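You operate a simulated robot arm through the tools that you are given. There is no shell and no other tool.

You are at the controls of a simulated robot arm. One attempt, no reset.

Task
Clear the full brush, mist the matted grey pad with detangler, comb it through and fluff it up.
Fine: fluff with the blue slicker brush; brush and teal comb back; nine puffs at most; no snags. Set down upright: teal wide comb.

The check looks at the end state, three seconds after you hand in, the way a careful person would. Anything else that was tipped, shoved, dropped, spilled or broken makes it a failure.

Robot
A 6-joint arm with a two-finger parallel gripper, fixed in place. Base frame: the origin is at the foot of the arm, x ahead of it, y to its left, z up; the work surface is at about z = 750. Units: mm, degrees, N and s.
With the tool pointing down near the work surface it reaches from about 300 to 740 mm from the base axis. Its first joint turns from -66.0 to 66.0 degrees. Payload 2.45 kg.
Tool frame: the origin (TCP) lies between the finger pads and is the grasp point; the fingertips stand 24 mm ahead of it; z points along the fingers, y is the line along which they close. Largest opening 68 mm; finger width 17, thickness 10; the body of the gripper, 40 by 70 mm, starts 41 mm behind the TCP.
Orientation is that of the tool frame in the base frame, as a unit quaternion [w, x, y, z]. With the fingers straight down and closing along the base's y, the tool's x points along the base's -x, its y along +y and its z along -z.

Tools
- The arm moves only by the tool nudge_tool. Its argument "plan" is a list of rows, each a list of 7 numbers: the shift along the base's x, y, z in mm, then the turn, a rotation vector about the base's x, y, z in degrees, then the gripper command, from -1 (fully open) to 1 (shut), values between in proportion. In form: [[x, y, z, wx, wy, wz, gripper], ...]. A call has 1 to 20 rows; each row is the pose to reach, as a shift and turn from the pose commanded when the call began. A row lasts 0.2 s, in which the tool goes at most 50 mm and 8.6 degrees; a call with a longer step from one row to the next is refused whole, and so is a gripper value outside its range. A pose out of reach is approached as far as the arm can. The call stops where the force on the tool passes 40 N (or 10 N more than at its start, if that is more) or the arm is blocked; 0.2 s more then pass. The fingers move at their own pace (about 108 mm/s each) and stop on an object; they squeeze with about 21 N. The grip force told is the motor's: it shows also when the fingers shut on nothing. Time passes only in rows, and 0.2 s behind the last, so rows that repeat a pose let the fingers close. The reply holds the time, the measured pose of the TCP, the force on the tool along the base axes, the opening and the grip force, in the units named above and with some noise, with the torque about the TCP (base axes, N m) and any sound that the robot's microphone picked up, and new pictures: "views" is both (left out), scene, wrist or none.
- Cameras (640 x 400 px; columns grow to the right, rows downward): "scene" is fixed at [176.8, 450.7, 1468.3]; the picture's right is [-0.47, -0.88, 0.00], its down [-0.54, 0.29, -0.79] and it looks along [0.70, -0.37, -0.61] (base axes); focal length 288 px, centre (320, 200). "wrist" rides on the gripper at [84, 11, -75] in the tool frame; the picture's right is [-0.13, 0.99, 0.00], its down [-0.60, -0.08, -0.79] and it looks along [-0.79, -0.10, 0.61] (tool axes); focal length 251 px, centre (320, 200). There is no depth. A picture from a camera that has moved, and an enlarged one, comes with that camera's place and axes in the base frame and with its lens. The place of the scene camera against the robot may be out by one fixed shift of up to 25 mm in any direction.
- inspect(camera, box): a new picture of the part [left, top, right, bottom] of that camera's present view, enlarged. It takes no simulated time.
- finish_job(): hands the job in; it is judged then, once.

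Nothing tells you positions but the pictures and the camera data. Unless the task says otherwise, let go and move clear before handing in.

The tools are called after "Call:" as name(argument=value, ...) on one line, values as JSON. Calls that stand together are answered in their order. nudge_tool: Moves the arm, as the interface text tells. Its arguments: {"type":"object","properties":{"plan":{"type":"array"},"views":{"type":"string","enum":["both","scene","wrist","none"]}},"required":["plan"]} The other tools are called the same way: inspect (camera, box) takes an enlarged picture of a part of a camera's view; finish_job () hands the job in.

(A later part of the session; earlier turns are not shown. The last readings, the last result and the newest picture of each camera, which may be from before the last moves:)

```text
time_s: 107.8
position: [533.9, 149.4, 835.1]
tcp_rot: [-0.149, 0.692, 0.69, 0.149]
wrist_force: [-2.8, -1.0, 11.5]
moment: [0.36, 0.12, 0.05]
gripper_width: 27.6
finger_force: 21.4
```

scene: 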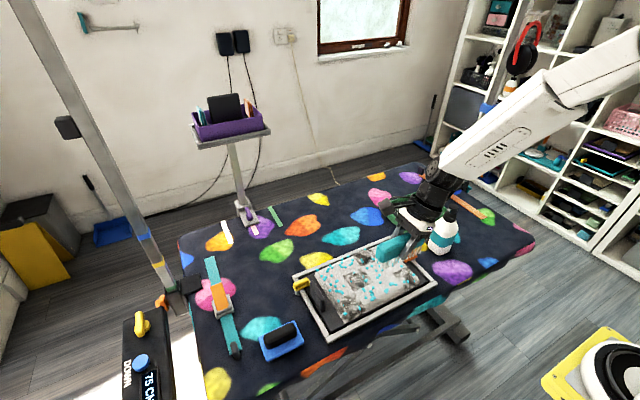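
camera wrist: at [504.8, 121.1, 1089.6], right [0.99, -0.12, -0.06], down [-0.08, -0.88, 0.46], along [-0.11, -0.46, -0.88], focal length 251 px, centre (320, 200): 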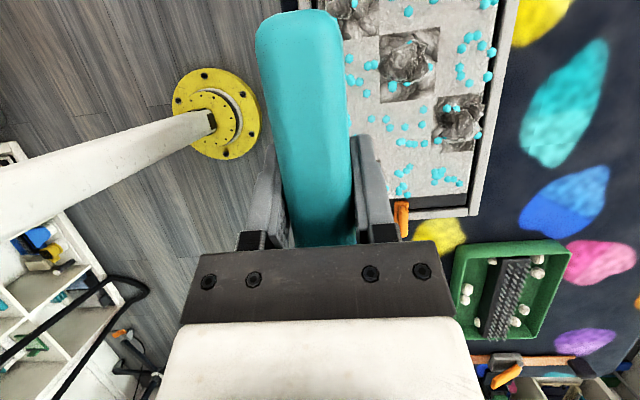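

Now the contact is on the first mat's side. Drawing through it to the near edge.

Call:
nudge_tool(plan=[[-3, 0, 0, 0, 0, 0, 1], [-6, 0, 0, 0, 0, 0, 1], [-9, 0, 0, 0, 0, 0, 1], [-12, 0, 0, 0, 0, 0, 1], [-15, 0, 0, 0, 0, 0, 1], [-18, 0, 0, 0, 0, 0, 1], [-21, 0, 0, 0, 0, 0, 1], [-24, 0, 0, 0, 0, 0, 1], [-27, 0, 0, 0, 0, 0, 1], [-30, 0, 0, 0, 0, 0, 1], [-33, 0, 0, 0, 0, 0, 1], [-36, 0, 0, 0, 0, 0, 1], [-40, 0, 0, 0, 0, 0, 1]], views="none")

Call:
inspect(camera="scene", box=[300, 220, 420, 330])

```text
time_s: 110.6
position: [495.6, 150.2, 835.6]
tcp_rot: [-0.148, 0.692, 0.691, 0.149]
wrist_force: [6.2, 0.2, 11.6]
moment: [-0.02, -0.27, 0.06]
gripper_width: 27.5
finger_force: 20.7
```

```text
3.64 times, centred on (360, 275) of scene
camera zoom: at [176.7, 450.7, 1468.3], right [-0.47, -0.88, 0.0], down [-0.54, 0.29, -0.79], along [0.7, -0.37, -0.61], focal length 1049 px, centre (174, -73)
```

zoom: 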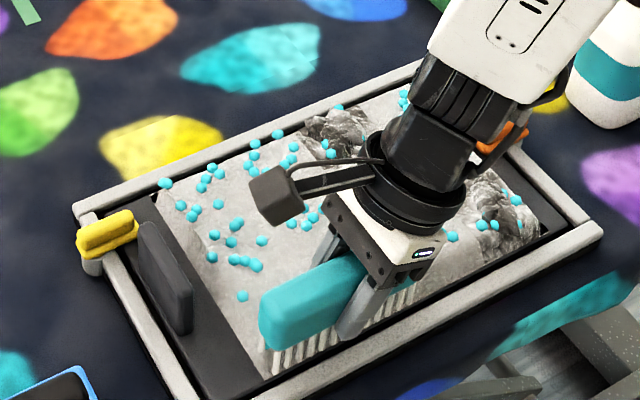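

The patches behind the comb look smooth now. Lifting to inspect.

Call:
nudge_tool(plan=[[0, 0, 15, 0, 0, 0, 1], [0, 0, 50, 0, 0, 0, 1], [0, 0, 95, 0, 0, 0, 1], [0, -30, 130, 0, 0, 0, 1], [0, -72, 150, 0, 0, 0, 1], [0, -72, 150, 0, 0, 0, 1]], views="wrist")

Call:
inspect(camera="scene", box=[285, 230, 450, 345])

Call:
inspect(camera="scene", box=[330, 255, 395, 325])

```text
time_s: 112.0
position: [492.5, 75.7, 985.5]
tcp_rot: [-0.149, 0.692, 0.69, 0.148]
wrist_force: [0.7, 0.5, -0.5]
moment: [-0.02, 0.0, 0.0]
gripper_width: 27.7
finger_force: 20.9
camera wrist: at [504.1, 122.2, 1087.5], right [0.99, -0.12, -0.05], down [-0.08, -0.88, 0.48], along [-0.11, -0.47, -0.88], focal length 251 px, centre (320, 200)
```

wrist: 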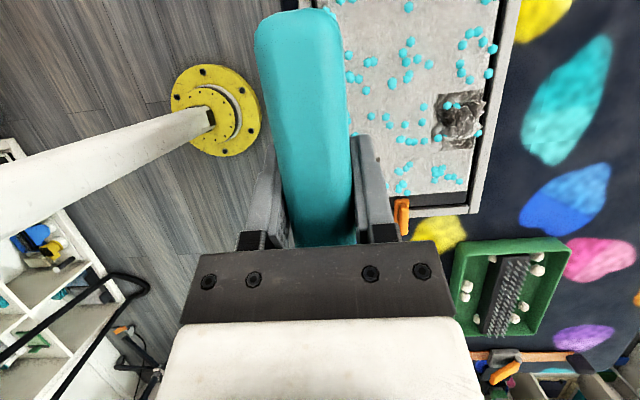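

```text
3.48 times, centred on (368, 288) of scene
camera zoom: at [176.8, 450.7, 1468.3], right [-0.47, -0.88, 0.0], down [-0.54, 0.29, -0.79], along [0.7, -0.37, -0.61], focal length 1003 px, centre (155, -104)
```

zoom: 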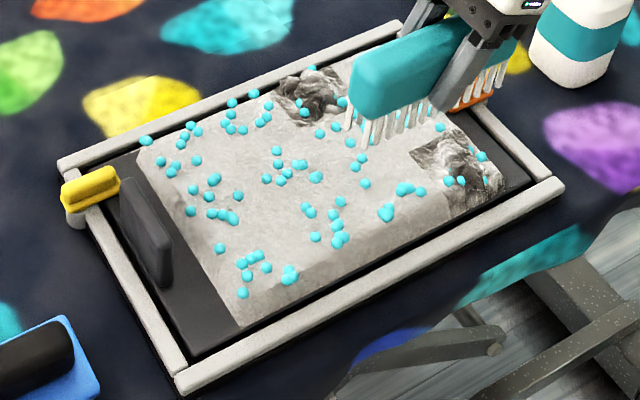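

```text
5.71 times, centred on (362, 290) of scene
camera zoom: at [176.8, 450.7, 1468.3], right [-0.47, -0.88, 0.0], down [-0.54, 0.29, -0.79], along [0.7, -0.37, -0.61], focal length 1648 px, centre (77, -314)
```

zoom: 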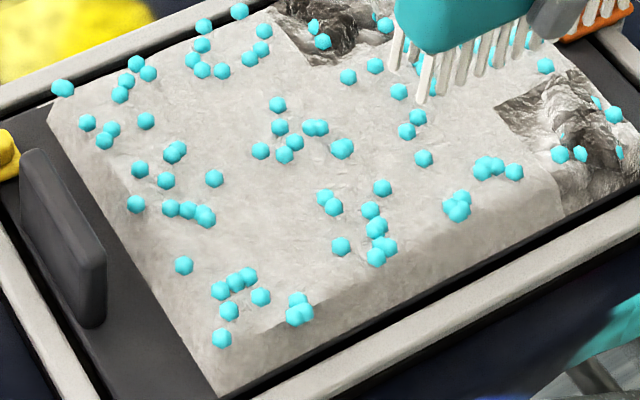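

Both mats in the first lane are fully combed out, with no snags. Now the second lane: I'll move to its far edge, beyond the mat at (635, 52), and lower to the same contact height.

Call:
nudge_tool(plan=[[40, -12, 0, 0, 0, 0, 1], [80, -24, 0, 0, 0, 0, 1], [120, -36, -15, 0, 0, 0, 1], [155, -46, -40, 0, 0, 0, 1], [176, -51, -80, 0, 0, 0, 1], [176, -51, -120, 0, 0, 0, 1], [176, -51, -143, 0, 0, 0, 1], [176, -51, -148, 0, 0, 0, 1], [176, -51, -149, 0, 0, 0, 1], [176, -51, -149, 0, 0, 0, 1]], views="scene")

Call:
inspect(camera="scene", box=[330, 210, 450, 320])

```text
time_s: 114.2
position: [671.3, 25.8, 835.1]
tcp_rot: [-0.149, 0.692, 0.69, 0.148]
wrist_force: [-0.2, -0.7, -0.3]
moment: [-0.02, 0.03, 0.0]
gripper_width: 27.7
finger_force: 21.5
```

scene: 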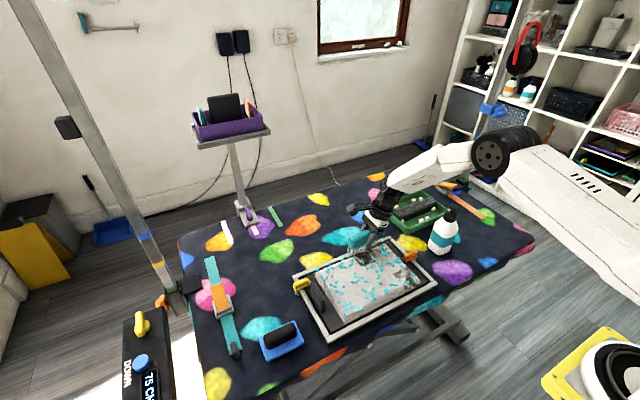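

```text
3.64 times, centred on (390, 265) of scene
camera zoom: at [176.8, 450.7, 1468.3], right [-0.47, -0.88, 0.0], down [-0.54, 0.29, -0.79], along [0.7, -0.37, -0.61], focal length 1049 px, centre (66, -36)
```

zoom: 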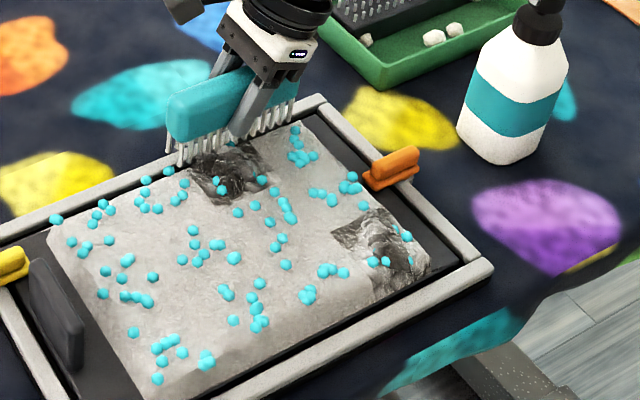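

The comb is at the far edge of the second lane, teeth at pad height. Drawing slowly −x into the mat.

Call:
nudge_tool(plan=[[-4, 0, -0.5, 0, 0, 0, 1], [-8, 0, -0.5, 0, 0, 0, 1], [-12, 0, -0.5, 0, 0, 0, 1], [-16, 0, -0.5, 0, 0, 0, 1], [-20, 0, -0.5, 0, 0, 0, 1]], views="none")

```text
time_s: 115.4
position: [649.3, 26.3, 834.5]
tcp_rot: [-0.149, 0.693, 0.69, 0.148]
wrist_force: [0.7, 0.3, 0.7]
moment: [-0.07, -0.01, -0.01]
gripper_width: 27.9
finger_force: 21.2
```

Call:
nudge_tool(plan=[[0, 0, -0.6, 0, 0, 0, 1], [-3, 0, -0.8, 0, 0, 0, 1], [-6, 0, -0.8, 0, 0, 0, 1], [-9, 0, -0.8, 0, 0, 0, 1], [-12, 0, -0.8, 0, 0, 0, 1]], views="none")

```text
time_s: 116.6
position: [639.2, 26.3, 834.6]
tcp_rot: [-0.147, 0.692, 0.691, 0.149]
wrist_force: [3.3, -1.1, 8.8]
moment: [-0.3, -0.14, 0.1]
gripper_width: 27.7
finger_force: 20.8
```

Contact is 9 N but biased to the −y end; a further −0.4° roll should balance it. Continuing through the mat.

Call:
nudge_tool(plan=[[0, 0, 0, -0.4, 0, 0, 1], [-3, 0, -0.2, -0.4, 0, 0, 1], [-6, 0, -0.2, -0.4, 0, 0, 1], [-9, 0, -0.2, -0.4, 0, 0, 1], [-12, 0, -0.2, -0.4, 0, 0, 1], [-15, 0, -0.2, -0.4, 0, 0, 1]], views="none")

```text
time_s: 118.0
position: [623.4, 25.9, 834.9]
tcp_rot: [-0.146, 0.693, 0.691, 0.146]
wrist_force: [5.9, 0.4, 13.7]
moment: [-0.02, -0.2, 0.0]
gripper_width: 27.9
finger_force: 20.8
```

Balanced, 14 N down and 6 N drag. Continuing across the rest of this mat.

Call:
nudge_tool(plan=[[-3, 0, 0.2, 0, 0, 0, 1], [-6, 0, 0.2, 0, 0, 0, 1], [-9, 0, 0.2, 0, 0, 0, 1], [-12, 0, 0.2, 0, 0, 0, 1], [-15, 0, 0.2, 0, 0, 0, 1], [-18, 0, 0.2, 0, 0, 0, 1], [-21, 0, 0.2, 0, 0, 0, 1], [-24, 0, 0.2, 0, 0, 0, 1], [-28, 0, 0.2, 0, 0, 0, 1], [-32, 0, 0.2, 0, 0, 0, 1], [-36, 0, 0.2, 0, 0, 0, 1]], views="none")

Call:
inspect(camera="scene", box=[330, 210, 450, 320])

```text
time_s: 120.4
position: [587.5, 26.2, 834.0]
tcp_rot: [-0.145, 0.693, 0.691, 0.146]
wrist_force: [5.3, 1.4, 12.0]
moment: [-0.02, -0.19, 0.03]
gripper_width: 27.7
finger_force: 21.3
```

```text
3.64 times, centred on (390, 265) of scene
camera zoom: at [176.7, 450.8, 1468.3], right [-0.47, -0.88, 0.0], down [-0.54, 0.29, -0.79], along [0.7, -0.37, -0.61], focal length 1049 px, centre (66, -36)
```

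zoom: 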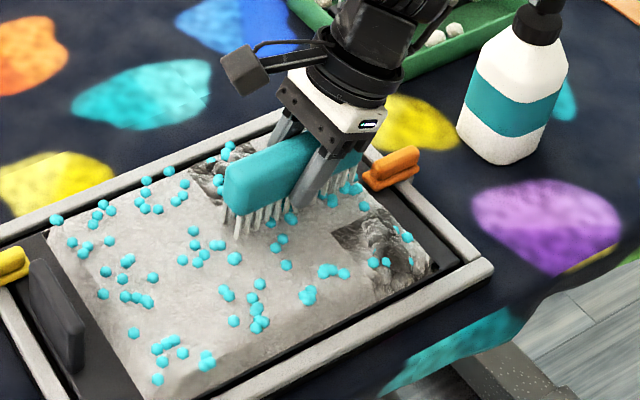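

Forces stay even. I'll carry on through the last mat at (520, −3) to the near edge.

Call:
nudge_tool(plan=[[-5, 0, 0, 0, 0, 0, 1], [-10, 0, 0, 0, 0, 0, 1], [-15, 0, 0, 0, 0, 0, 1], [-20, 0, 0, 0, 0, 0, 1], [-25, 0, 0, 0, 0, 0, 1], [-30, 0, 0, 0, 0, 0, 1], [-33, 0, 0, 0, 0, 0, 1], [-36, 0, 0, 0, 0, 0, 1], [-39, 0, 0, 0, 0, 0, 1], [-42, 0, 0, 0, 0, 0, 1], [-45, 0, 0, 0, 0, 0, 1], [-48, 0, 0, 0, 0, 0, 1]], views="none")

```text
time_s: 123.0
position: [538.6, 26.1, 834.5]
tcp_rot: [-0.147, 0.693, 0.691, 0.146]
wrist_force: [5.2, 0.2, 12.6]
moment: [-0.2, -0.24, 0.07]
gripper_width: 27.8
finger_force: 20.9
```

Call:
nudge_tool(plan=[[-3, 0, 0, 0, 0, 0, 1], [-6, 0, 0, 0, 0, 0, 1], [-9, 0, 0, 0, 0, 0, 1], [-12, 0, 0, 0, 0, 0, 1], [-15, 0, 0, 0, 0, 0, 1], [-18, 0, 0, 0, 0, 0, 1], [-21, 0, 0, 0, 0, 0, 1], [-24, 0, 0, 0, 0, 0, 1], [-27, 0, 0, 0, 0, 0, 1], [-30, 0, 0, 0, 0, 0, 1], [-33, 0, 0, 0, 0, 0, 1], [-36, 0, 0, 0, 0, 0, 1], [-40, 0, 0, 0, 0, 0, 1], [-44, 0, 0, 0, 0, 0, 1], [-44, 0, 15, 0, 0, 0, 1], [-44, 0, 50, 0, 0, 0, 1], [-44, -20, 95, 0, 0, 0, 1], [-44, -50, 135, 0, 0, 0, 1], [-44, -50, 135, 0, 0, 0, 1]], views="both")

Call:
inspect(camera="scene", box=[285, 230, 450, 345])

Call:
inspect(camera="wrist", box=[320, 0, 540, 140])

```text
time_s: 127.0
position: [494.3, -24.4, 966.7]
tcp_rot: [-0.146, 0.693, 0.691, 0.145]
wrist_force: [-0.5, -0.4, -0.3]
moment: [0.0, -0.01, 0.0]
gripper_width: 27.8
finger_force: 20.5
camera wrist: at [505.4, 22.1, 1069.2], right [0.99, -0.12, -0.05], down [-0.08, -0.87, 0.48], along [-0.11, -0.47, -0.87], focal length 251 px, centre (320, 200)
```

scene: 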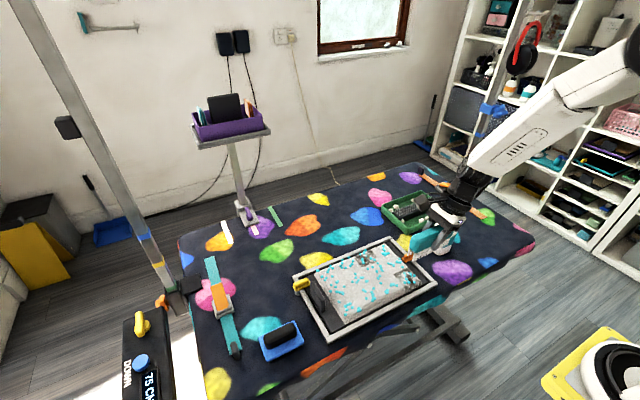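
wrist: 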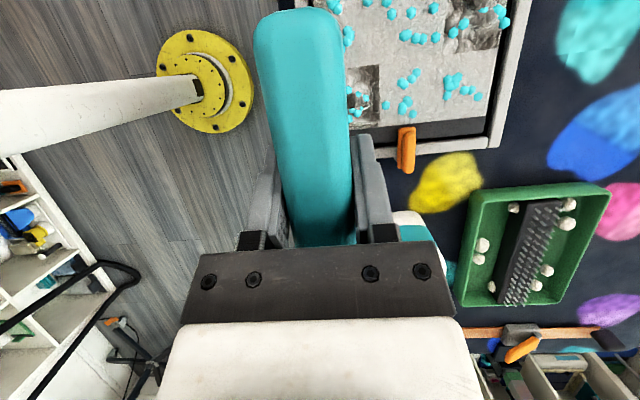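

```text
3.48 times, centred on (368, 288) of scene
camera zoom: at [176.8, 450.7, 1468.3], right [-0.47, -0.88, 0.0], down [-0.54, 0.29, -0.79], along [0.7, -0.37, -0.61], focal length 1003 px, centre (155, -104)
```

zoom: 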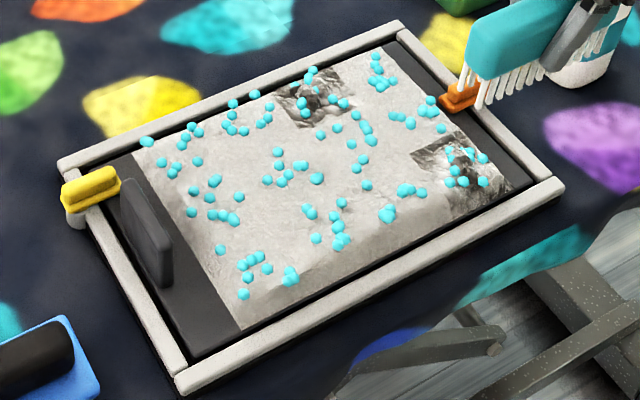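

```text
2.86 times, centred on (430, 70) of wrist
camera zoom: at [505.4, 22.1, 1069.2], right [0.99, -0.12, -0.05], down [-0.08, -0.87, 0.48], along [-0.11, -0.47, -0.87], focal length 718 px, centre (6, 571)
```

zoom: 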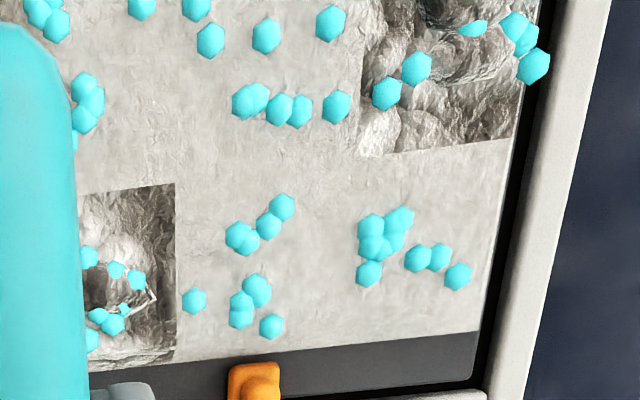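

The last two mats are about half flattened — one more stroke should do. I'll return to the far edge of this lane and repeat.

Call:
nudge_tool(plan=[[20, 30, 0, 0, 0, 0, 1], [60, 50, 0, 0, 0, 0, 1], [105, 50, 0, 0, 0, 0, 1], [145, 50, -20, 0, 0, 0, 1], [177, 50, -55, 0, 0, 0, 1], [177, 50, -95, 0, 0, 0, 1], [177, 50, -122, 0, 0, 0, 1], [177, 50, -131, 0, 0, 0, 1], [177, 50, -132.5, 0, 0, 0, 1], [177, 50, -132.5, 0, 0, 0, 1]], views="none")

```text
time_s: 129.2
position: [672.5, 27.3, 836.5]
tcp_rot: [-0.146, 0.693, 0.691, 0.145]
wrist_force: [-1.1, -0.7, -1.7]
moment: [0.01, -0.02, 0.03]
gripper_width: 27.8
finger_force: 21.0
```

Call:
nudge_tool(plan=[[-3, -1, -1, 0, 0, 0, 1], [-6, -1, -1.8, 0, 0, 0, 1], [-10, -1, -1.8, 0, 0, 0, 1], [-14, -1, -1.8, 0, 0, 0, 1], [-18, -1, -1.8, 0, 0, 0, 1], [-22, -1, -1.8, 0, 0, 0, 1]], views="none")

```text
time_s: 130.6
position: [648.4, 25.5, 835.0]
tcp_rot: [-0.147, 0.693, 0.691, 0.146]
wrist_force: [0.5, -0.1, -0.2]
moment: [0.01, 0.0, 0.04]
gripper_width: 27.6
finger_force: 20.7
```

Call:
nudge_tool(plan=[[0, 0, -0.6, 0, 0, 0, 1], [-3, 0, -1.0, 0, 0, 0, 1], [-6, 0, -1.0, 0, 0, 0, 1], [-9, 0, -1.0, 0, 0, 0, 1], [-12, 0, -1.0, 0, 0, 0, 1]], views="none")

```text
time_s: 131.8
position: [639.9, 26.4, 833.3]
tcp_rot: [-0.145, 0.693, 0.691, 0.146]
wrist_force: [4.1, -0.1, 9.0]
moment: [-0.53, -0.13, 0.18]
gripper_width: 27.9
finger_force: 20.9
```

Contact is again biased to the −y end; I'll roll another −0.6° and continue through the mat.

Call:
nudge_tool(plan=[[0, 0, 0.2, -0.6, 0, 0, 1], [-3, 0, 0.2, -0.6, 0, 0, 1], [-6, 0, 0.2, -0.6, 0, 0, 1]], views="none")

```text
time_s: 132.6
position: [632.2, 25.9, 833.6]
tcp_rot: [-0.142, 0.694, 0.692, 0.142]
wrist_force: [5.0, -0.2, 11.4]
moment: [0.37, -0.21, -0.19]
gripper_width: 27.8
finger_force: 20.7
```

Now bearing right on this mat. Continuing slowly across it.

Call:
nudge_tool(plan=[[-3, 0, 0, 0, 0, 0, 1], [-6, 0, 0, 0, 0, 0, 1], [-9, 0, 0, 0, 0, 0, 1], [-12, 0, 0, 0, 0, 0, 1], [-15, 0, 0, 0, 0, 0, 1], [-18, 0, 0, 0, 0, 0, 1], [-21, 0, 0, 0, 0, 0, 1], [-24, 0, 0, 0, 0, 0, 1], [-28, 0, 0, 0, 0, 0, 1], [-32, 0, 0, 0, 0, 0, 1], [-36, 0, 0, 0, 0, 0, 1], [-41, 0, 0, 0, 0, 0, 1], [-46, 0, 0, 0, 0, 0, 1]], views="none")

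Call:
inspect(camera="scene", box=[330, 210, 450, 320])

```text
time_s: 135.4
position: [586.2, 25.2, 835.0]
tcp_rot: [-0.143, 0.693, 0.692, 0.141]
wrist_force: [0.6, 0.5, -0.7]
moment: [0.0, -0.01, 0.02]
gripper_width: 27.7
finger_force: 21.2
```

```text
3.64 times, centred on (390, 265) of scene
camera zoom: at [176.8, 450.7, 1468.3], right [-0.47, -0.88, 0.0], down [-0.54, 0.29, -0.79], along [0.7, -0.37, -0.61], focal length 1049 px, centre (66, -36)
```

zoom: 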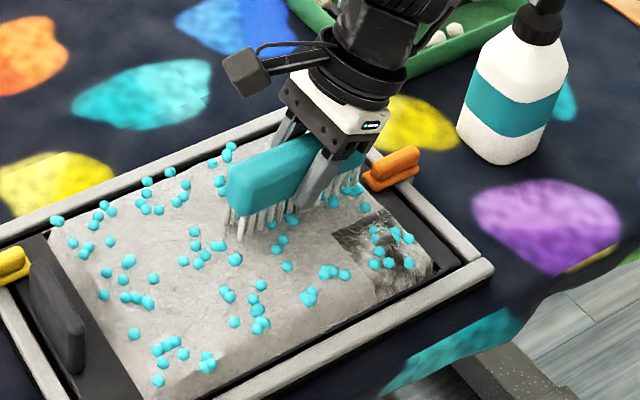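

That mat is gone. For the last one, I'll roll slightly back so the −y half bears, move to its edge and lower to light contact.

Call:
nudge_tool(plan=[[-6, 0, 0, 0.3, 0, 0, 1], [-12, 0, 0, 0.5, 0, 0, 1], [-18, 0, 0, 0.5, 0, 0, 1], [-24, 0, -0.6, 0.5, 0, 0, 1], [-28, 0, -1.2, 0.5, 0, 0, 1], [-30, 0, -1.2, 0.5, 0, 0, 1]], views="none")

```text
time_s: 136.8
position: [557.7, 24.8, 835.0]
tcp_rot: [-0.143, 0.692, 0.692, 0.145]
wrist_force: [4.4, 1.2, 10.1]
moment: [-0.59, -0.15, 0.25]
gripper_width: 27.8
finger_force: 20.3
```

Call:
nudge_tool(plan=[[-3, 0, 0, -0.2, 0, 0, 1], [-6, 0, 0, -0.2, 0, 0, 1], [-9, 0, 0, -0.2, 0, 0, 1], [-12, 0, 0, -0.2, 0, 0, 1], [-15, 0, 0, -0.2, 0, 0, 1], [-18, 0, 0, -0.2, 0, 0, 1], [-21, 0, 0, -0.2, 0, 0, 1], [-24, 0, 0, -0.2, 0, 0, 1], [-27, 0, 0, -0.2, 0, 0, 1], [-30, 0, 0, -0.2, 0, 0, 1]], views="none")

Call:
inspect(camera="scene", box=[330, 210, 450, 320])

```text
time_s: 139.0
position: [527.4, 25.5, 833.5]
tcp_rot: [-0.144, 0.694, 0.691, 0.144]
wrist_force: [7.1, 0.0, 15.2]
moment: [-0.44, -0.19, 0.17]
gripper_width: 27.9
finger_force: 21.0
```

```text
3.64 times, centred on (390, 265) of scene
camera zoom: at [176.7, 450.7, 1468.3], right [-0.47, -0.88, 0.0], down [-0.54, 0.29, -0.79], along [0.7, -0.37, -0.61], focal length 1049 px, centre (66, -36)
```

zoom: 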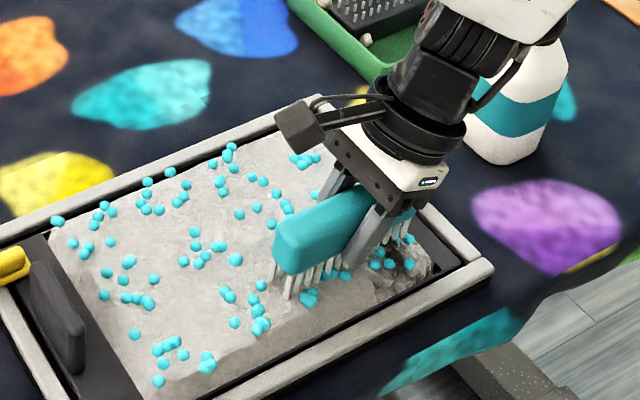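

Call:
nudge_tool(plan=[[-3, 0, 0.2, 0, 0, 0, 1], [-6, 0, 0.2, 0, 0, 0, 1], [-9, 0, 0.2, 0, 0, 0, 1], [-12, 0, 0.2, 0, 0, 0, 1], [-15, 0, 0.2, 0, 0, 0, 1], [-18, 0, 0.2, 0, 0, 0, 1], [-21, 0, 0.2, 0, 0, 0, 1], [-24, 0, 0.2, 0, 0, 0, 1], [-28, 0, 0.2, 0, 0, 0, 1], [-32, 0, 0.2, 0, 0, 0, 1], [-36, 0, 0.2, 0, 0, 0, 1], [-36, 0, 15, 0, 0, 0, 1], [-36, 0, 55, 0, 0, 0, 1], [-36, 0, 100, 0, 0, 0, 1], [-36, 0, 140, 0, 0, 0, 1], [-36, 0, 140, 0, 0, 0, 1]], views="both")

Call:
inspect(camera="scene", box=[285, 230, 450, 345])

```text
time_s: 142.4
position: [488.1, 25.5, 974.3]
tcp_rot: [-0.145, 0.694, 0.691, 0.144]
wrist_force: [-0.8, 0.3, -0.4]
moment: [-0.05, 0.03, -0.03]
gripper_width: 27.9
finger_force: 21.5
camera wrist: at [498.9, 71.9, 1076.0], right [0.99, -0.12, -0.05], down [-0.08, -0.87, 0.49], along [-0.11, -0.48, -0.87], focal length 251 px, centre (320, 200)
```

scene: 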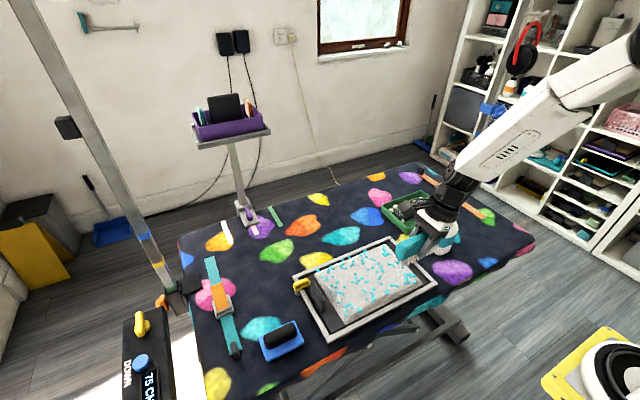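
wrist: 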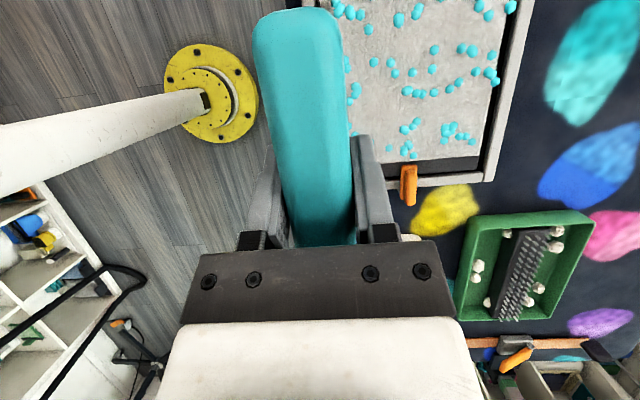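

```text
3.48 times, centred on (368, 288) of scene
camera zoom: at [176.8, 450.7, 1468.3], right [-0.47, -0.88, 0.0], down [-0.54, 0.29, -0.79], along [0.7, -0.37, -0.61], focal length 1003 px, centre (155, -104)
```

zoom: 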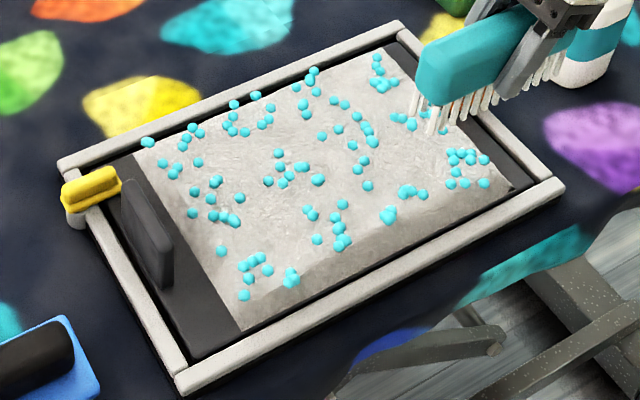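

All four mats are combed out and no snag was heard. Now I'll take the comb back to its original place at (661, 360).

Call:
nudge_tool(plan=[[10, 40, 8, 0, 0, 0, 1], [28, 80, 8, 0, 0, 0, 1], [48, 120, 8, 0, 0, 0, 1], [70, 160, 8, 0, 0, 0, 1], [92, 200, 8, 0, 0, 0, 1], [114, 240, 5, 0, 0, 0, 1], [136, 280, 0, 0, 0, 0, 1], [158, 315, -20, 0, 0, 0, 1], [172, 335, -55, 0, 0, 0, 1], [172, 335, -95, 0, 0, 0, 1], [172, 335, -125, 0, 0, 0, 1], [172, 335, -125, 0, 0, 0, 1]], views="both")

Call:
inspect(camera="scene", box=[220, 240, 320, 330])

```text
time_s: 145.0
position: [662.1, 357.5, 847.7]
tcp_rot: [-0.144, 0.693, 0.691, 0.143]
wrist_force: [-0.2, 0.5, -0.8]
moment: [-0.03, 0.03, 0.01]
gripper_width: 27.7
finger_force: 21.1
camera wrist: at [674.2, 405.7, 948.8], right [0.99, -0.12, -0.05], down [-0.08, -0.87, 0.49], along [-0.1, -0.48, -0.87], focal length 251 px, centre (320, 200)
```

scene: 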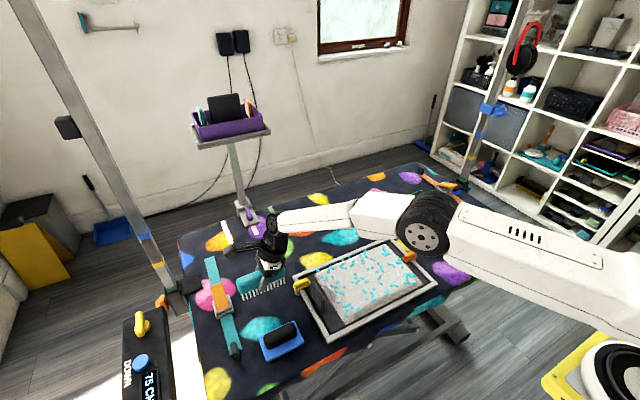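
wrist: 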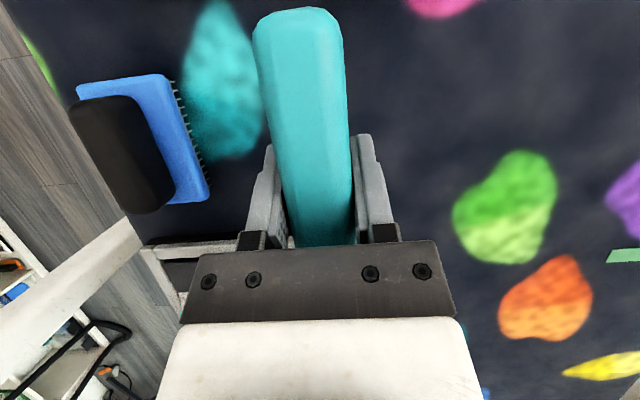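

```text
4.44 times, centred on (270, 285) of scene
camera zoom: at [176.8, 450.7, 1468.3], right [-0.47, -0.88, 0.0], down [-0.54, 0.29, -0.79], along [0.7, -0.37, -0.61], focal length 1282 px, centre (542, -178)
```

zoom: 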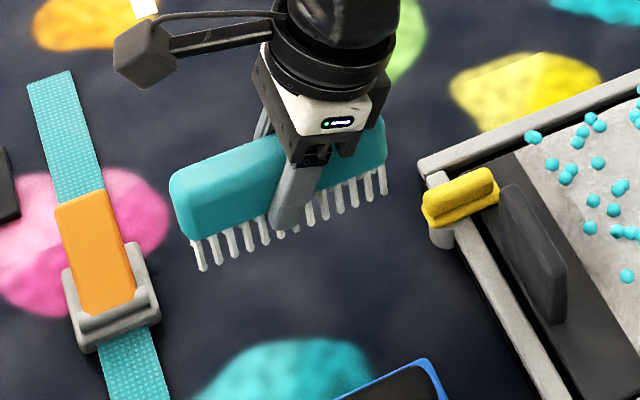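

Over its old place and level. Lowering gently to find the table.

Call:
nudge_tool(plan=[[-1, 2, -18, 0, 0, 0, 1], [-1, 2, -32, 0, 0, 0, 1], [-1, 2, -40, 0, 0, 0, 1], [-1, 2, -43, 0, 0, 0, 1], [-1, 2, -43, 0, 0, 0, 1]], views="none")

```text
time_s: 146.2
position: [662.0, 363.3, 804.5]
tcp_rot: [-0.144, 0.693, 0.691, 0.144]
wrist_force: [0.9, 1.0, -0.5]
moment: [0.01, -0.03, 0.03]
gripper_width: 27.6
finger_force: 20.8
```

Call:
nudge_tool(plan=[[0, -2, -1.5, 0, 0, 0, 1], [0, -2, -3, 0, 0, 0, 1], [0, -2, -4, 0, 0, 0, 1], [0, -2, -4, 0, 0, 0, 1]], views="none")

```text
time_s: 147.2
position: [661.2, 360.9, 801.3]
tcp_rot: [-0.145, 0.693, 0.691, 0.144]
wrist_force: [-0.3, -0.9, -0.6]
moment: [-0.02, 0.0, -0.01]
gripper_width: 27.7
finger_force: 20.9
```

Call:
nudge_tool(plan=[[0, 0, -1, 0, 0, 0, 1], [0, 0, -2, 0, 0, 0, 1], [0, 0, -2, 0, 0, 0, 1]], views="none")

```text
time_s: 148.0
position: [662.2, 360.8, 799.7]
tcp_rot: [-0.144, 0.694, 0.691, 0.144]
wrist_force: [0.1, -0.5, -0.7]
moment: [0.01, 0.02, 0.03]
gripper_width: 27.8
finger_force: 20.9
```

Call:
nudge_tool(plan=[[0, 0, -1, 0, 0, 0, 1], [0, 0, -1.5, 0, 0, 0, 1], [0, 0, -1.5, 0, 0, 0, 1]], views="none")

Call:
inspect(camera="scene", box=[225, 250, 305, 320])

```text
time_s: 148.8
position: [662.2, 361.6, 797.9]
tcp_rot: [-0.144, 0.692, 0.692, 0.143]
wrist_force: [-0.4, -0.7, 3.3]
moment: [-0.24, 0.05, -0.04]
gripper_width: 27.8
finger_force: 20.9
```

```text
5.71 times, centred on (265, 285) of scene
camera zoom: at [176.7, 450.7, 1468.3], right [-0.47, -0.88, 0.0], down [-0.54, 0.29, -0.79], along [0.7, -0.37, -0.61], focal length 1648 px, centre (634, -286)
```

zoom: 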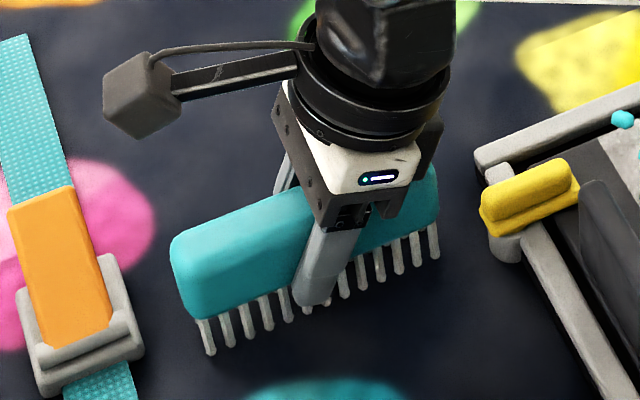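

Light table contact at z≈798, and its outline matches where it stood at the start. Releasing and backing straight up.

Call:
nudge_tool(plan=[[0, 0, 0, 0, 0, 0, 0.6], [0, 0, 0, 0, 0, 0, 0.2], [0, 0, 0, 0, 0, 0, -0.4], [0, 0, 0, 0, 0, 0, -1], [0, 0, 2, 0, 0, 0, -1], [0, 0, 20, 0, 0, 0, -1], [0, 0, 55, 0, 0, 0, -1], [0, 0, 100, 0, 0, 0, -1], [0, 0, 145, 0, 0, 0, -1], [0, 0, 145, 0, 0, 0, -1]], views="both")

Call:
inspect(camera="scene", box=[225, 250, 305, 320])

Call:
inspect(camera="wrist", box=[140, 0, 460, 200])

```text
time_s: 151.0
position: [661.0, 361.2, 943.1]
tcp_rot: [-0.144, 0.693, 0.691, 0.143]
wrist_force: [0.5, -0.4, -0.2]
moment: [0.0, 0.01, 0.02]
gripper_width: 68.0
finger_force: 0.2
camera wrist: at [672.9, 407.6, 1045.2], right [0.99, -0.12, -0.05], down [-0.08, -0.87, 0.49], along [-0.11, -0.48, -0.87], focal length 251 px, centre (320, 200)
```

scene: 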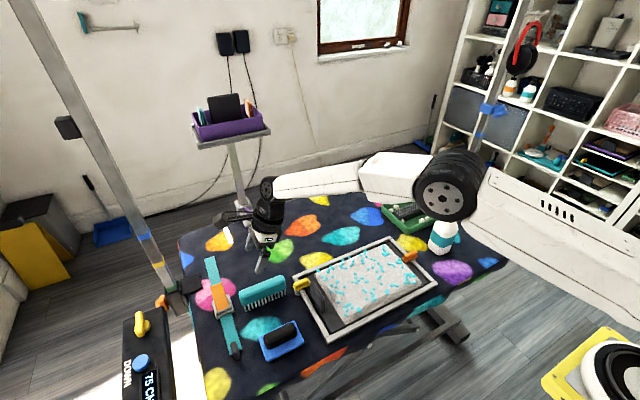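
wrist: 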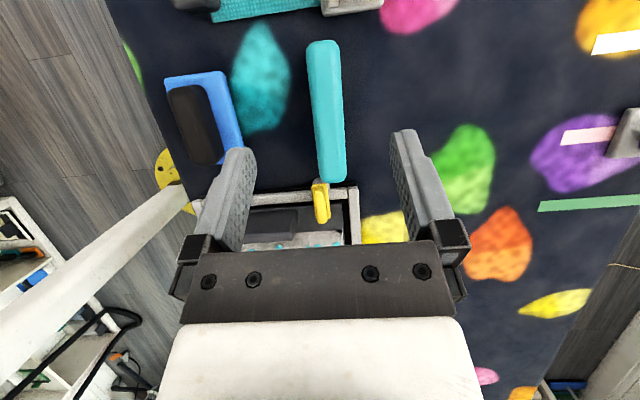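

```text
5.71 times, centred on (265, 285) of scene
camera zoom: at [176.8, 450.7, 1468.3], right [-0.47, -0.88, 0.0], down [-0.54, 0.29, -0.79], along [0.7, -0.37, -0.61], focal length 1648 px, centre (634, -286)
```

zoom: 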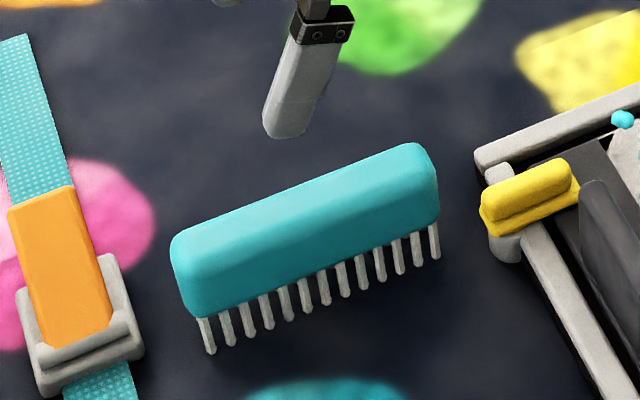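

```text
2.00 times, centred on (300, 100) of wrist
camera zoom: at [672.9, 407.6, 1045.2], right [0.99, -0.12, -0.05], down [-0.08, -0.87, 0.49], along [-0.11, -0.48, -0.87], focal length 503 px, centre (360, 400)
```

zoom: 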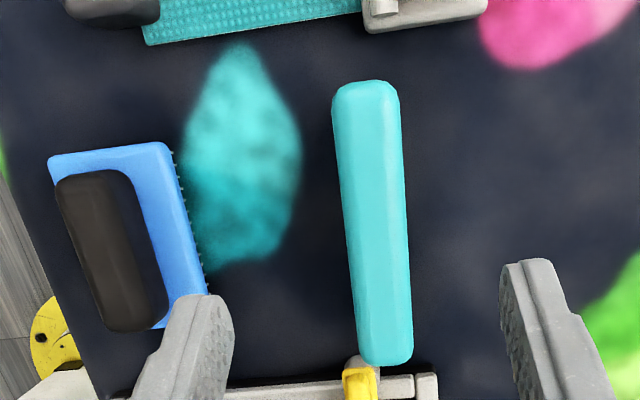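

The comb is back, upright on its teeth. Next I'll straighten the tool and go over the brush, this time with a vertical grip.

Call:
nudge_tool(plan=[[-30, 0, 5, -6, 0, 0, -1], [-65, 0, 5, -12, 0, 0, -1], [-100, -1, 0, -18, 0, 0, -1], [-131.5, -1.5, -10, -23.5, 0, 0, -1], [-131.5, -1.5, -30, -23.5, 0, 0, -1], [-131.5, -1.5, -50, -23.5, 0, 0, -1], [-131.5, -1.5, -50, -23.5, 0, 0, -1]], views="both")

Call:
inspect(camera="wrist", box=[220, 0, 440, 200])

```text
time_s: 152.6
position: [529.8, 359.4, 892.9]
tcp_rot: [-0.001, 0.708, 0.706, 0.0]
wrist_force: [0.2, 0.5, 1.1]
moment: [0.03, 0.01, 0.02]
gripper_width: 68.0
finger_force: 0.1
camera wrist: at [541.4, 443.8, 967.0], right [0.99, -0.13, 0.0], down [-0.08, -0.6, 0.79], along [-0.1, -0.79, -0.61], focal length 251 px, centre (320, 200)
```

scene: 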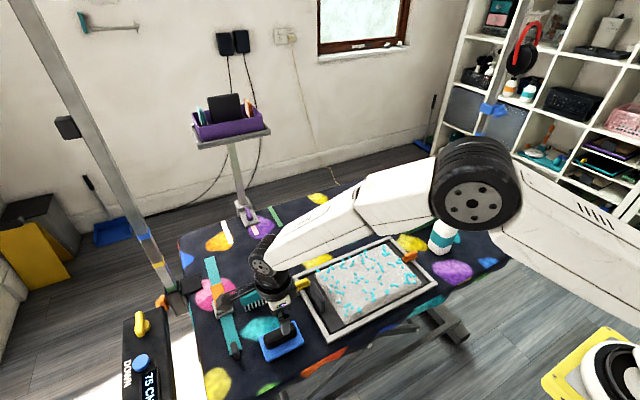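
wrist: 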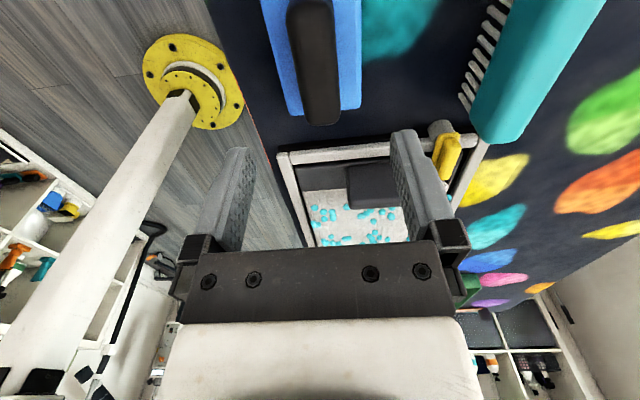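

```text
2.00 times, centred on (330, 100) of wrist
camera zoom: at [541.4, 443.8, 967.0], right [0.99, -0.13, 0.0], down [-0.08, -0.6, 0.79], along [-0.1, -0.79, -0.61], focal length 503 px, centre (300, 400)
```

zoom: 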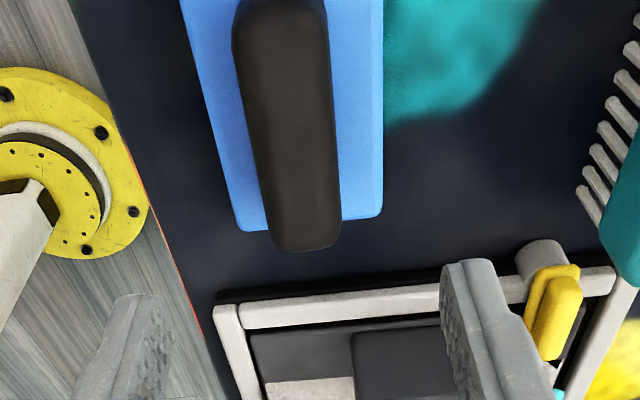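

The handle is centred under the gripper at x≈529.5. Descending with open fingers to z≈799.

Call:
nudge_tool(plan=[[0, 0, -35, 0, 0, 0, -1], [0, 0, -65, 0, 0, 0, -1], [0, 0, -82, 0, 0, 0, -1], [0, 0, -90, 0, 0, 0, -1], [0, 0, -93, 0, 0, 0, -1], [0, 0, -93, 0, 0, 0, -1]], views="none")

Call:
inspect(camera="scene", box=[240, 290, 330, 370])

```text
time_s: 154.0
position: [529.7, 359.5, 800.0]
tcp_rot: [0.0, 0.709, 0.706, 0.0]
wrist_force: [0.8, 0.2, 0.0]
moment: [-0.02, 0.0, 0.03]
gripper_width: 67.9
finger_force: 0.1
```

```text
5.00 times, centred on (285, 330) of scene
camera zoom: at [176.8, 450.7, 1468.3], right [-0.47, -0.88, 0.0], down [-0.54, 0.29, -0.79], along [0.7, -0.37, -0.61], focal length 1442 px, centre (495, -450)
```

zoom: 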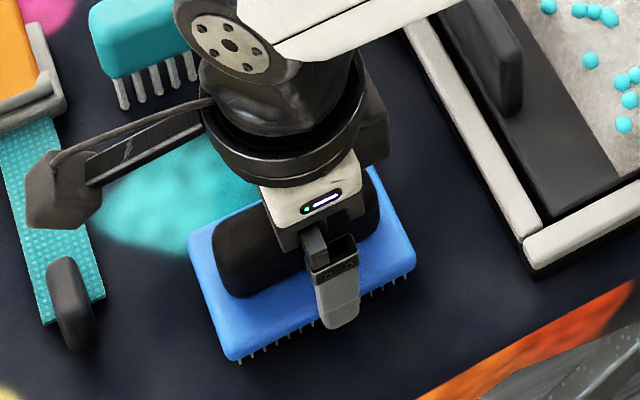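

No contact; closing on the handle and lifting.

Call:
nudge_tool(plan=[[0, 0, 0, 0, 0, 0, 0], [0, 0, 0, 0, 0, 0, 1], [0, 0, 0, 0, 0, 0, 1], [0, 0, 0, 0, 0, 0, 1], [0, 0, 15, 0, 0, 0, 1], [0, 0, 50, 0, 0, 0, 1], [0, 0, 95, 0, 0, 0, 1], [0, 0, 130, 0, 0, 0, 1], [0, 0, 130, 0, 0, 0, 1]], views="both")

Call:
inspect(camera="scene", box=[240, 240, 360, 370])

```text
time_s: 156.0
position: [527.7, 359.1, 931.0]
tcp_rot: [-0.001, 0.708, 0.706, -0.001]
wrist_force: [-0.2, 0.1, -2.0]
moment: [0.0, -0.02, 0.0]
gripper_width: 27.8
finger_force: 20.6
camera wrist: at [538.8, 442.6, 1004.7], right [0.99, -0.13, 0.0], down [-0.08, -0.6, 0.79], along [-0.11, -0.79, -0.61], focal length 251 px, centre (320, 200)
```

scene: 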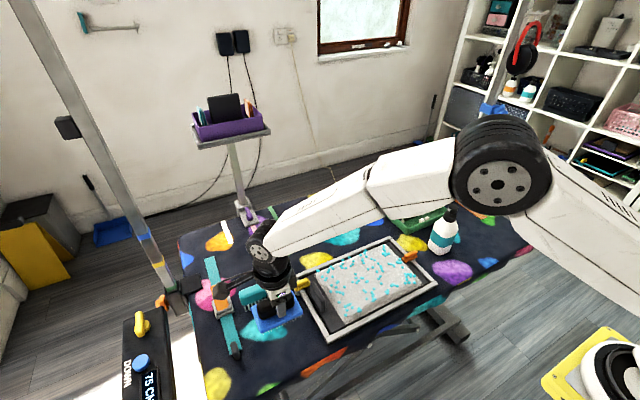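
wrist: 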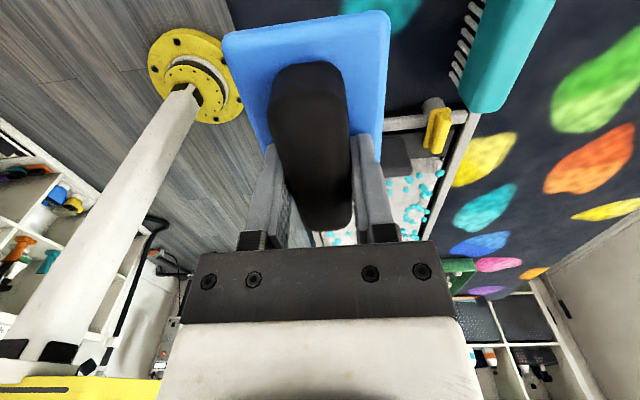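

```text
3.08 times, centred on (300, 305) of scene
camera zoom: at [176.8, 450.7, 1468.3], right [-0.47, -0.88, 0.0], down [-0.54, 0.29, -0.79], along [0.7, -0.37, -0.61], focal length 888 px, centre (382, -123)
```

zoom: 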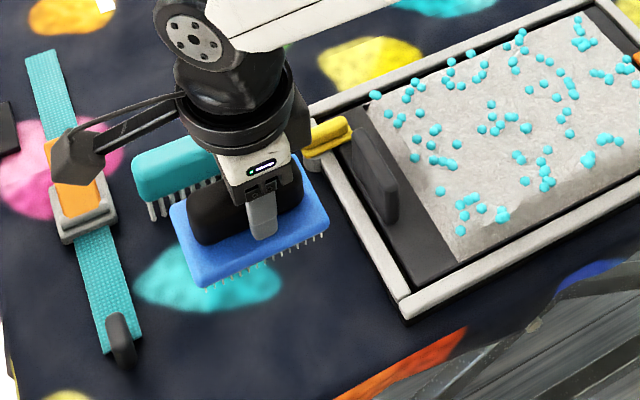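

The brush is held level; its bristles should touch the pad at a tool height near 834. I'll carry it over the far end of the first lane.

Call:
nudge_tool(plan=[[20, -35, 0, 0, 0, 0, 1], [45, -70, 0, 0, 0, 0, 1], [70, -105, 0, 0, 0, 0, 1], [90, -140, 0, 0, 0, 0, 1], [108, -175, 0, 0, 0, 0, 1], [117, -199, 0, 0, 0, 0, 1], [117, -199, -35, 0, 0, 0, 1], [117, -199, -65, 0, 0, 0, 1], [117, -199, -83, 0, 0, 0, 1], [117, -199, -90, 0, 0, 0, 1], [117, -199, -90, 0, 0, 0, 1]], views="scene")

Call:
inspect(camera="scene", box=[285, 215, 440, 345])

```text
time_s: 158.4
position: [646.0, 160.2, 838.5]
tcp_rot: [0.001, 0.709, 0.706, 0.0]
wrist_force: [1.1, -0.4, -0.1]
moment: [0.01, -0.01, 0.0]
gripper_width: 27.5
finger_force: 21.1
```

scene: 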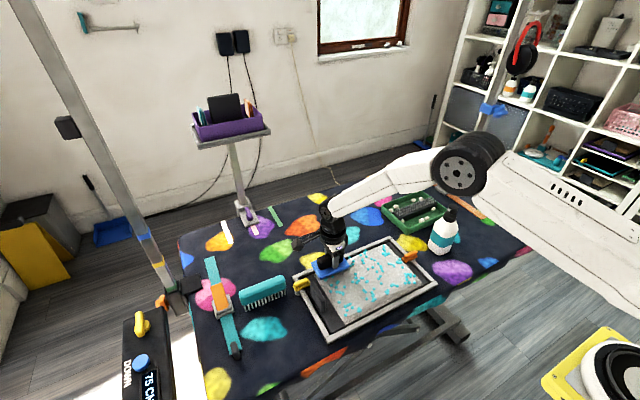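

```text
3.08 times, centred on (362, 280) of scene
camera zoom: at [176.8, 450.7, 1468.3], right [-0.47, -0.88, 0.0], down [-0.54, 0.29, -0.79], along [0.7, -0.37, -0.61], focal length 888 px, centre (189, -46)
```

zoom: 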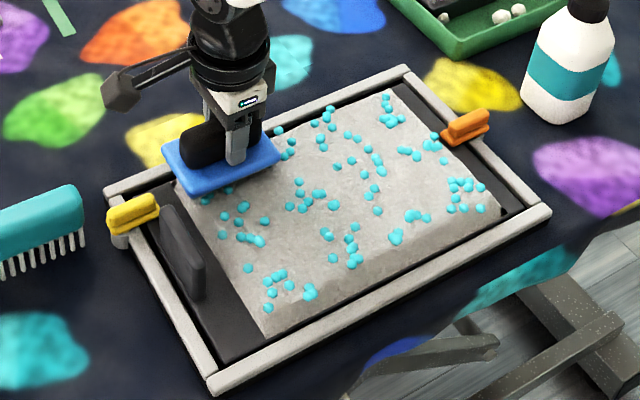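

Call:
nudge_tool(plan=[[0, 0, -1.5, 0, 0, 0, 1], [0, 0, -3, 0, 0, 0, 1], [0, 0, -4, 0, 0, 0, 1], [0, 0, -4, 0, 0, 0, 1]], views="none")

```text
time_s: 159.4
position: [647.6, 160.6, 837.7]
tcp_rot: [0.0, 0.708, 0.706, -0.001]
wrist_force: [-3.7, -1.6, 9.0]
moment: [-0.11, 0.2, -0.03]
gripper_width: 27.9
finger_force: 21.6
```

Light contact, 9 N. Now a slow first brushing stroke along −x.

Call:
nudge_tool(plan=[[-6, 0, 0, 0, 0, 0, 1], [-12, 0, 0, 0, 0, 0, 1], [-18, 0, 0, 0, 0, 0, 1], [-24, 0, 0, 0, 0, 0, 1], [-30, 0, 0, 0, 0, 0, 1], [-36, 0, 0, 0, 0, 0, 1], [-42, 0, 0, 0, 0, 0, 1], [-48, 0, 0, 0, 0, 0, 1], [-54, 0, 0, 0, 0, 0, 1], [-60, 0, 0, 0, 0, 0, 1]], views="none")

Call:
inspect(camera="scene", box=[285, 215, 440, 345])

```text
time_s: 161.6
position: [586.7, 160.4, 836.1]
tcp_rot: [0.0, 0.708, 0.706, -0.001]
wrist_force: [6.5, -0.6, 13.5]
moment: [0.16, -0.15, -0.06]
gripper_width: 27.6
finger_force: 21.0
```

```text
3.08 times, centred on (362, 280) of scene
camera zoom: at [176.7, 450.6, 1468.3], right [-0.47, -0.88, 0.0], down [-0.54, 0.29, -0.79], along [0.7, -0.37, -0.61], focal length 888 px, centre (189, -46)
```

zoom: 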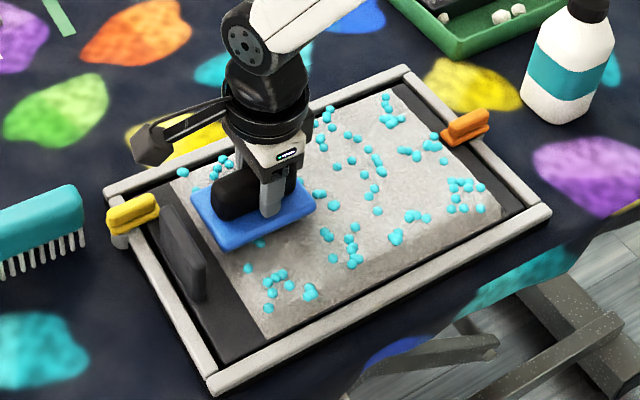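

Call:
nudge_tool(plan=[[-6, 0, 0, 0, 0, 0, 1], [-12, 0, 0, 0, 0, 0, 1], [-18, 0, 0, 0, 0, 0, 1], [-24, 0, 0, 0, 0, 0, 1], [-30, 0, 0, 0, 0, 0, 1], [-36, 0, 0, 0, 0, 0, 1], [-42, 0, 0, 0, 0, 0, 1], [-48, 0, 0, 0, 0, 0, 1], [-54, 0, 0, 0, 0, 0, 1], [-60, 0, 0, 0, 0, 0, 1], [-66, 0, 0, 0, 0, 0, 1], [-72, 0, 0, 0, 0, 0, 1], [-76, 0, 10, 0, 0, 0, 1], [-76, 0, 40, 0, 0, 0, 1], [-76, -20, 60, 0, 0, 0, 1], [-76, -20, 60, 0, 0, 0, 1]], views="scene")

Call:
inspect(camera="scene", box=[285, 215, 440, 345])

```text
time_s: 165.0
position: [510.3, 140.7, 896.6]
tcp_rot: [-0.001, 0.708, 0.706, -0.001]
wrist_force: [0.2, -0.5, -2.5]
moment: [-0.01, -0.01, 0.04]
gripper_width: 27.7
finger_force: 20.8
```

scene: 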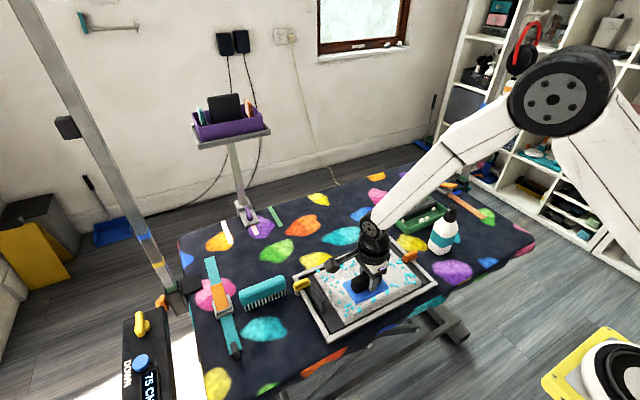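

```text
3.08 times, centred on (362, 280) of scene
camera zoom: at [176.8, 450.7, 1468.3], right [-0.47, -0.88, 0.0], down [-0.54, 0.29, -0.79], along [0.7, -0.37, -0.61], focal length 888 px, centre (189, -46)
```

zoom: 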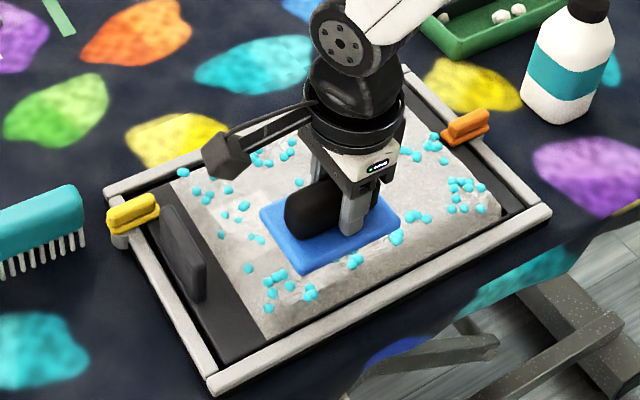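

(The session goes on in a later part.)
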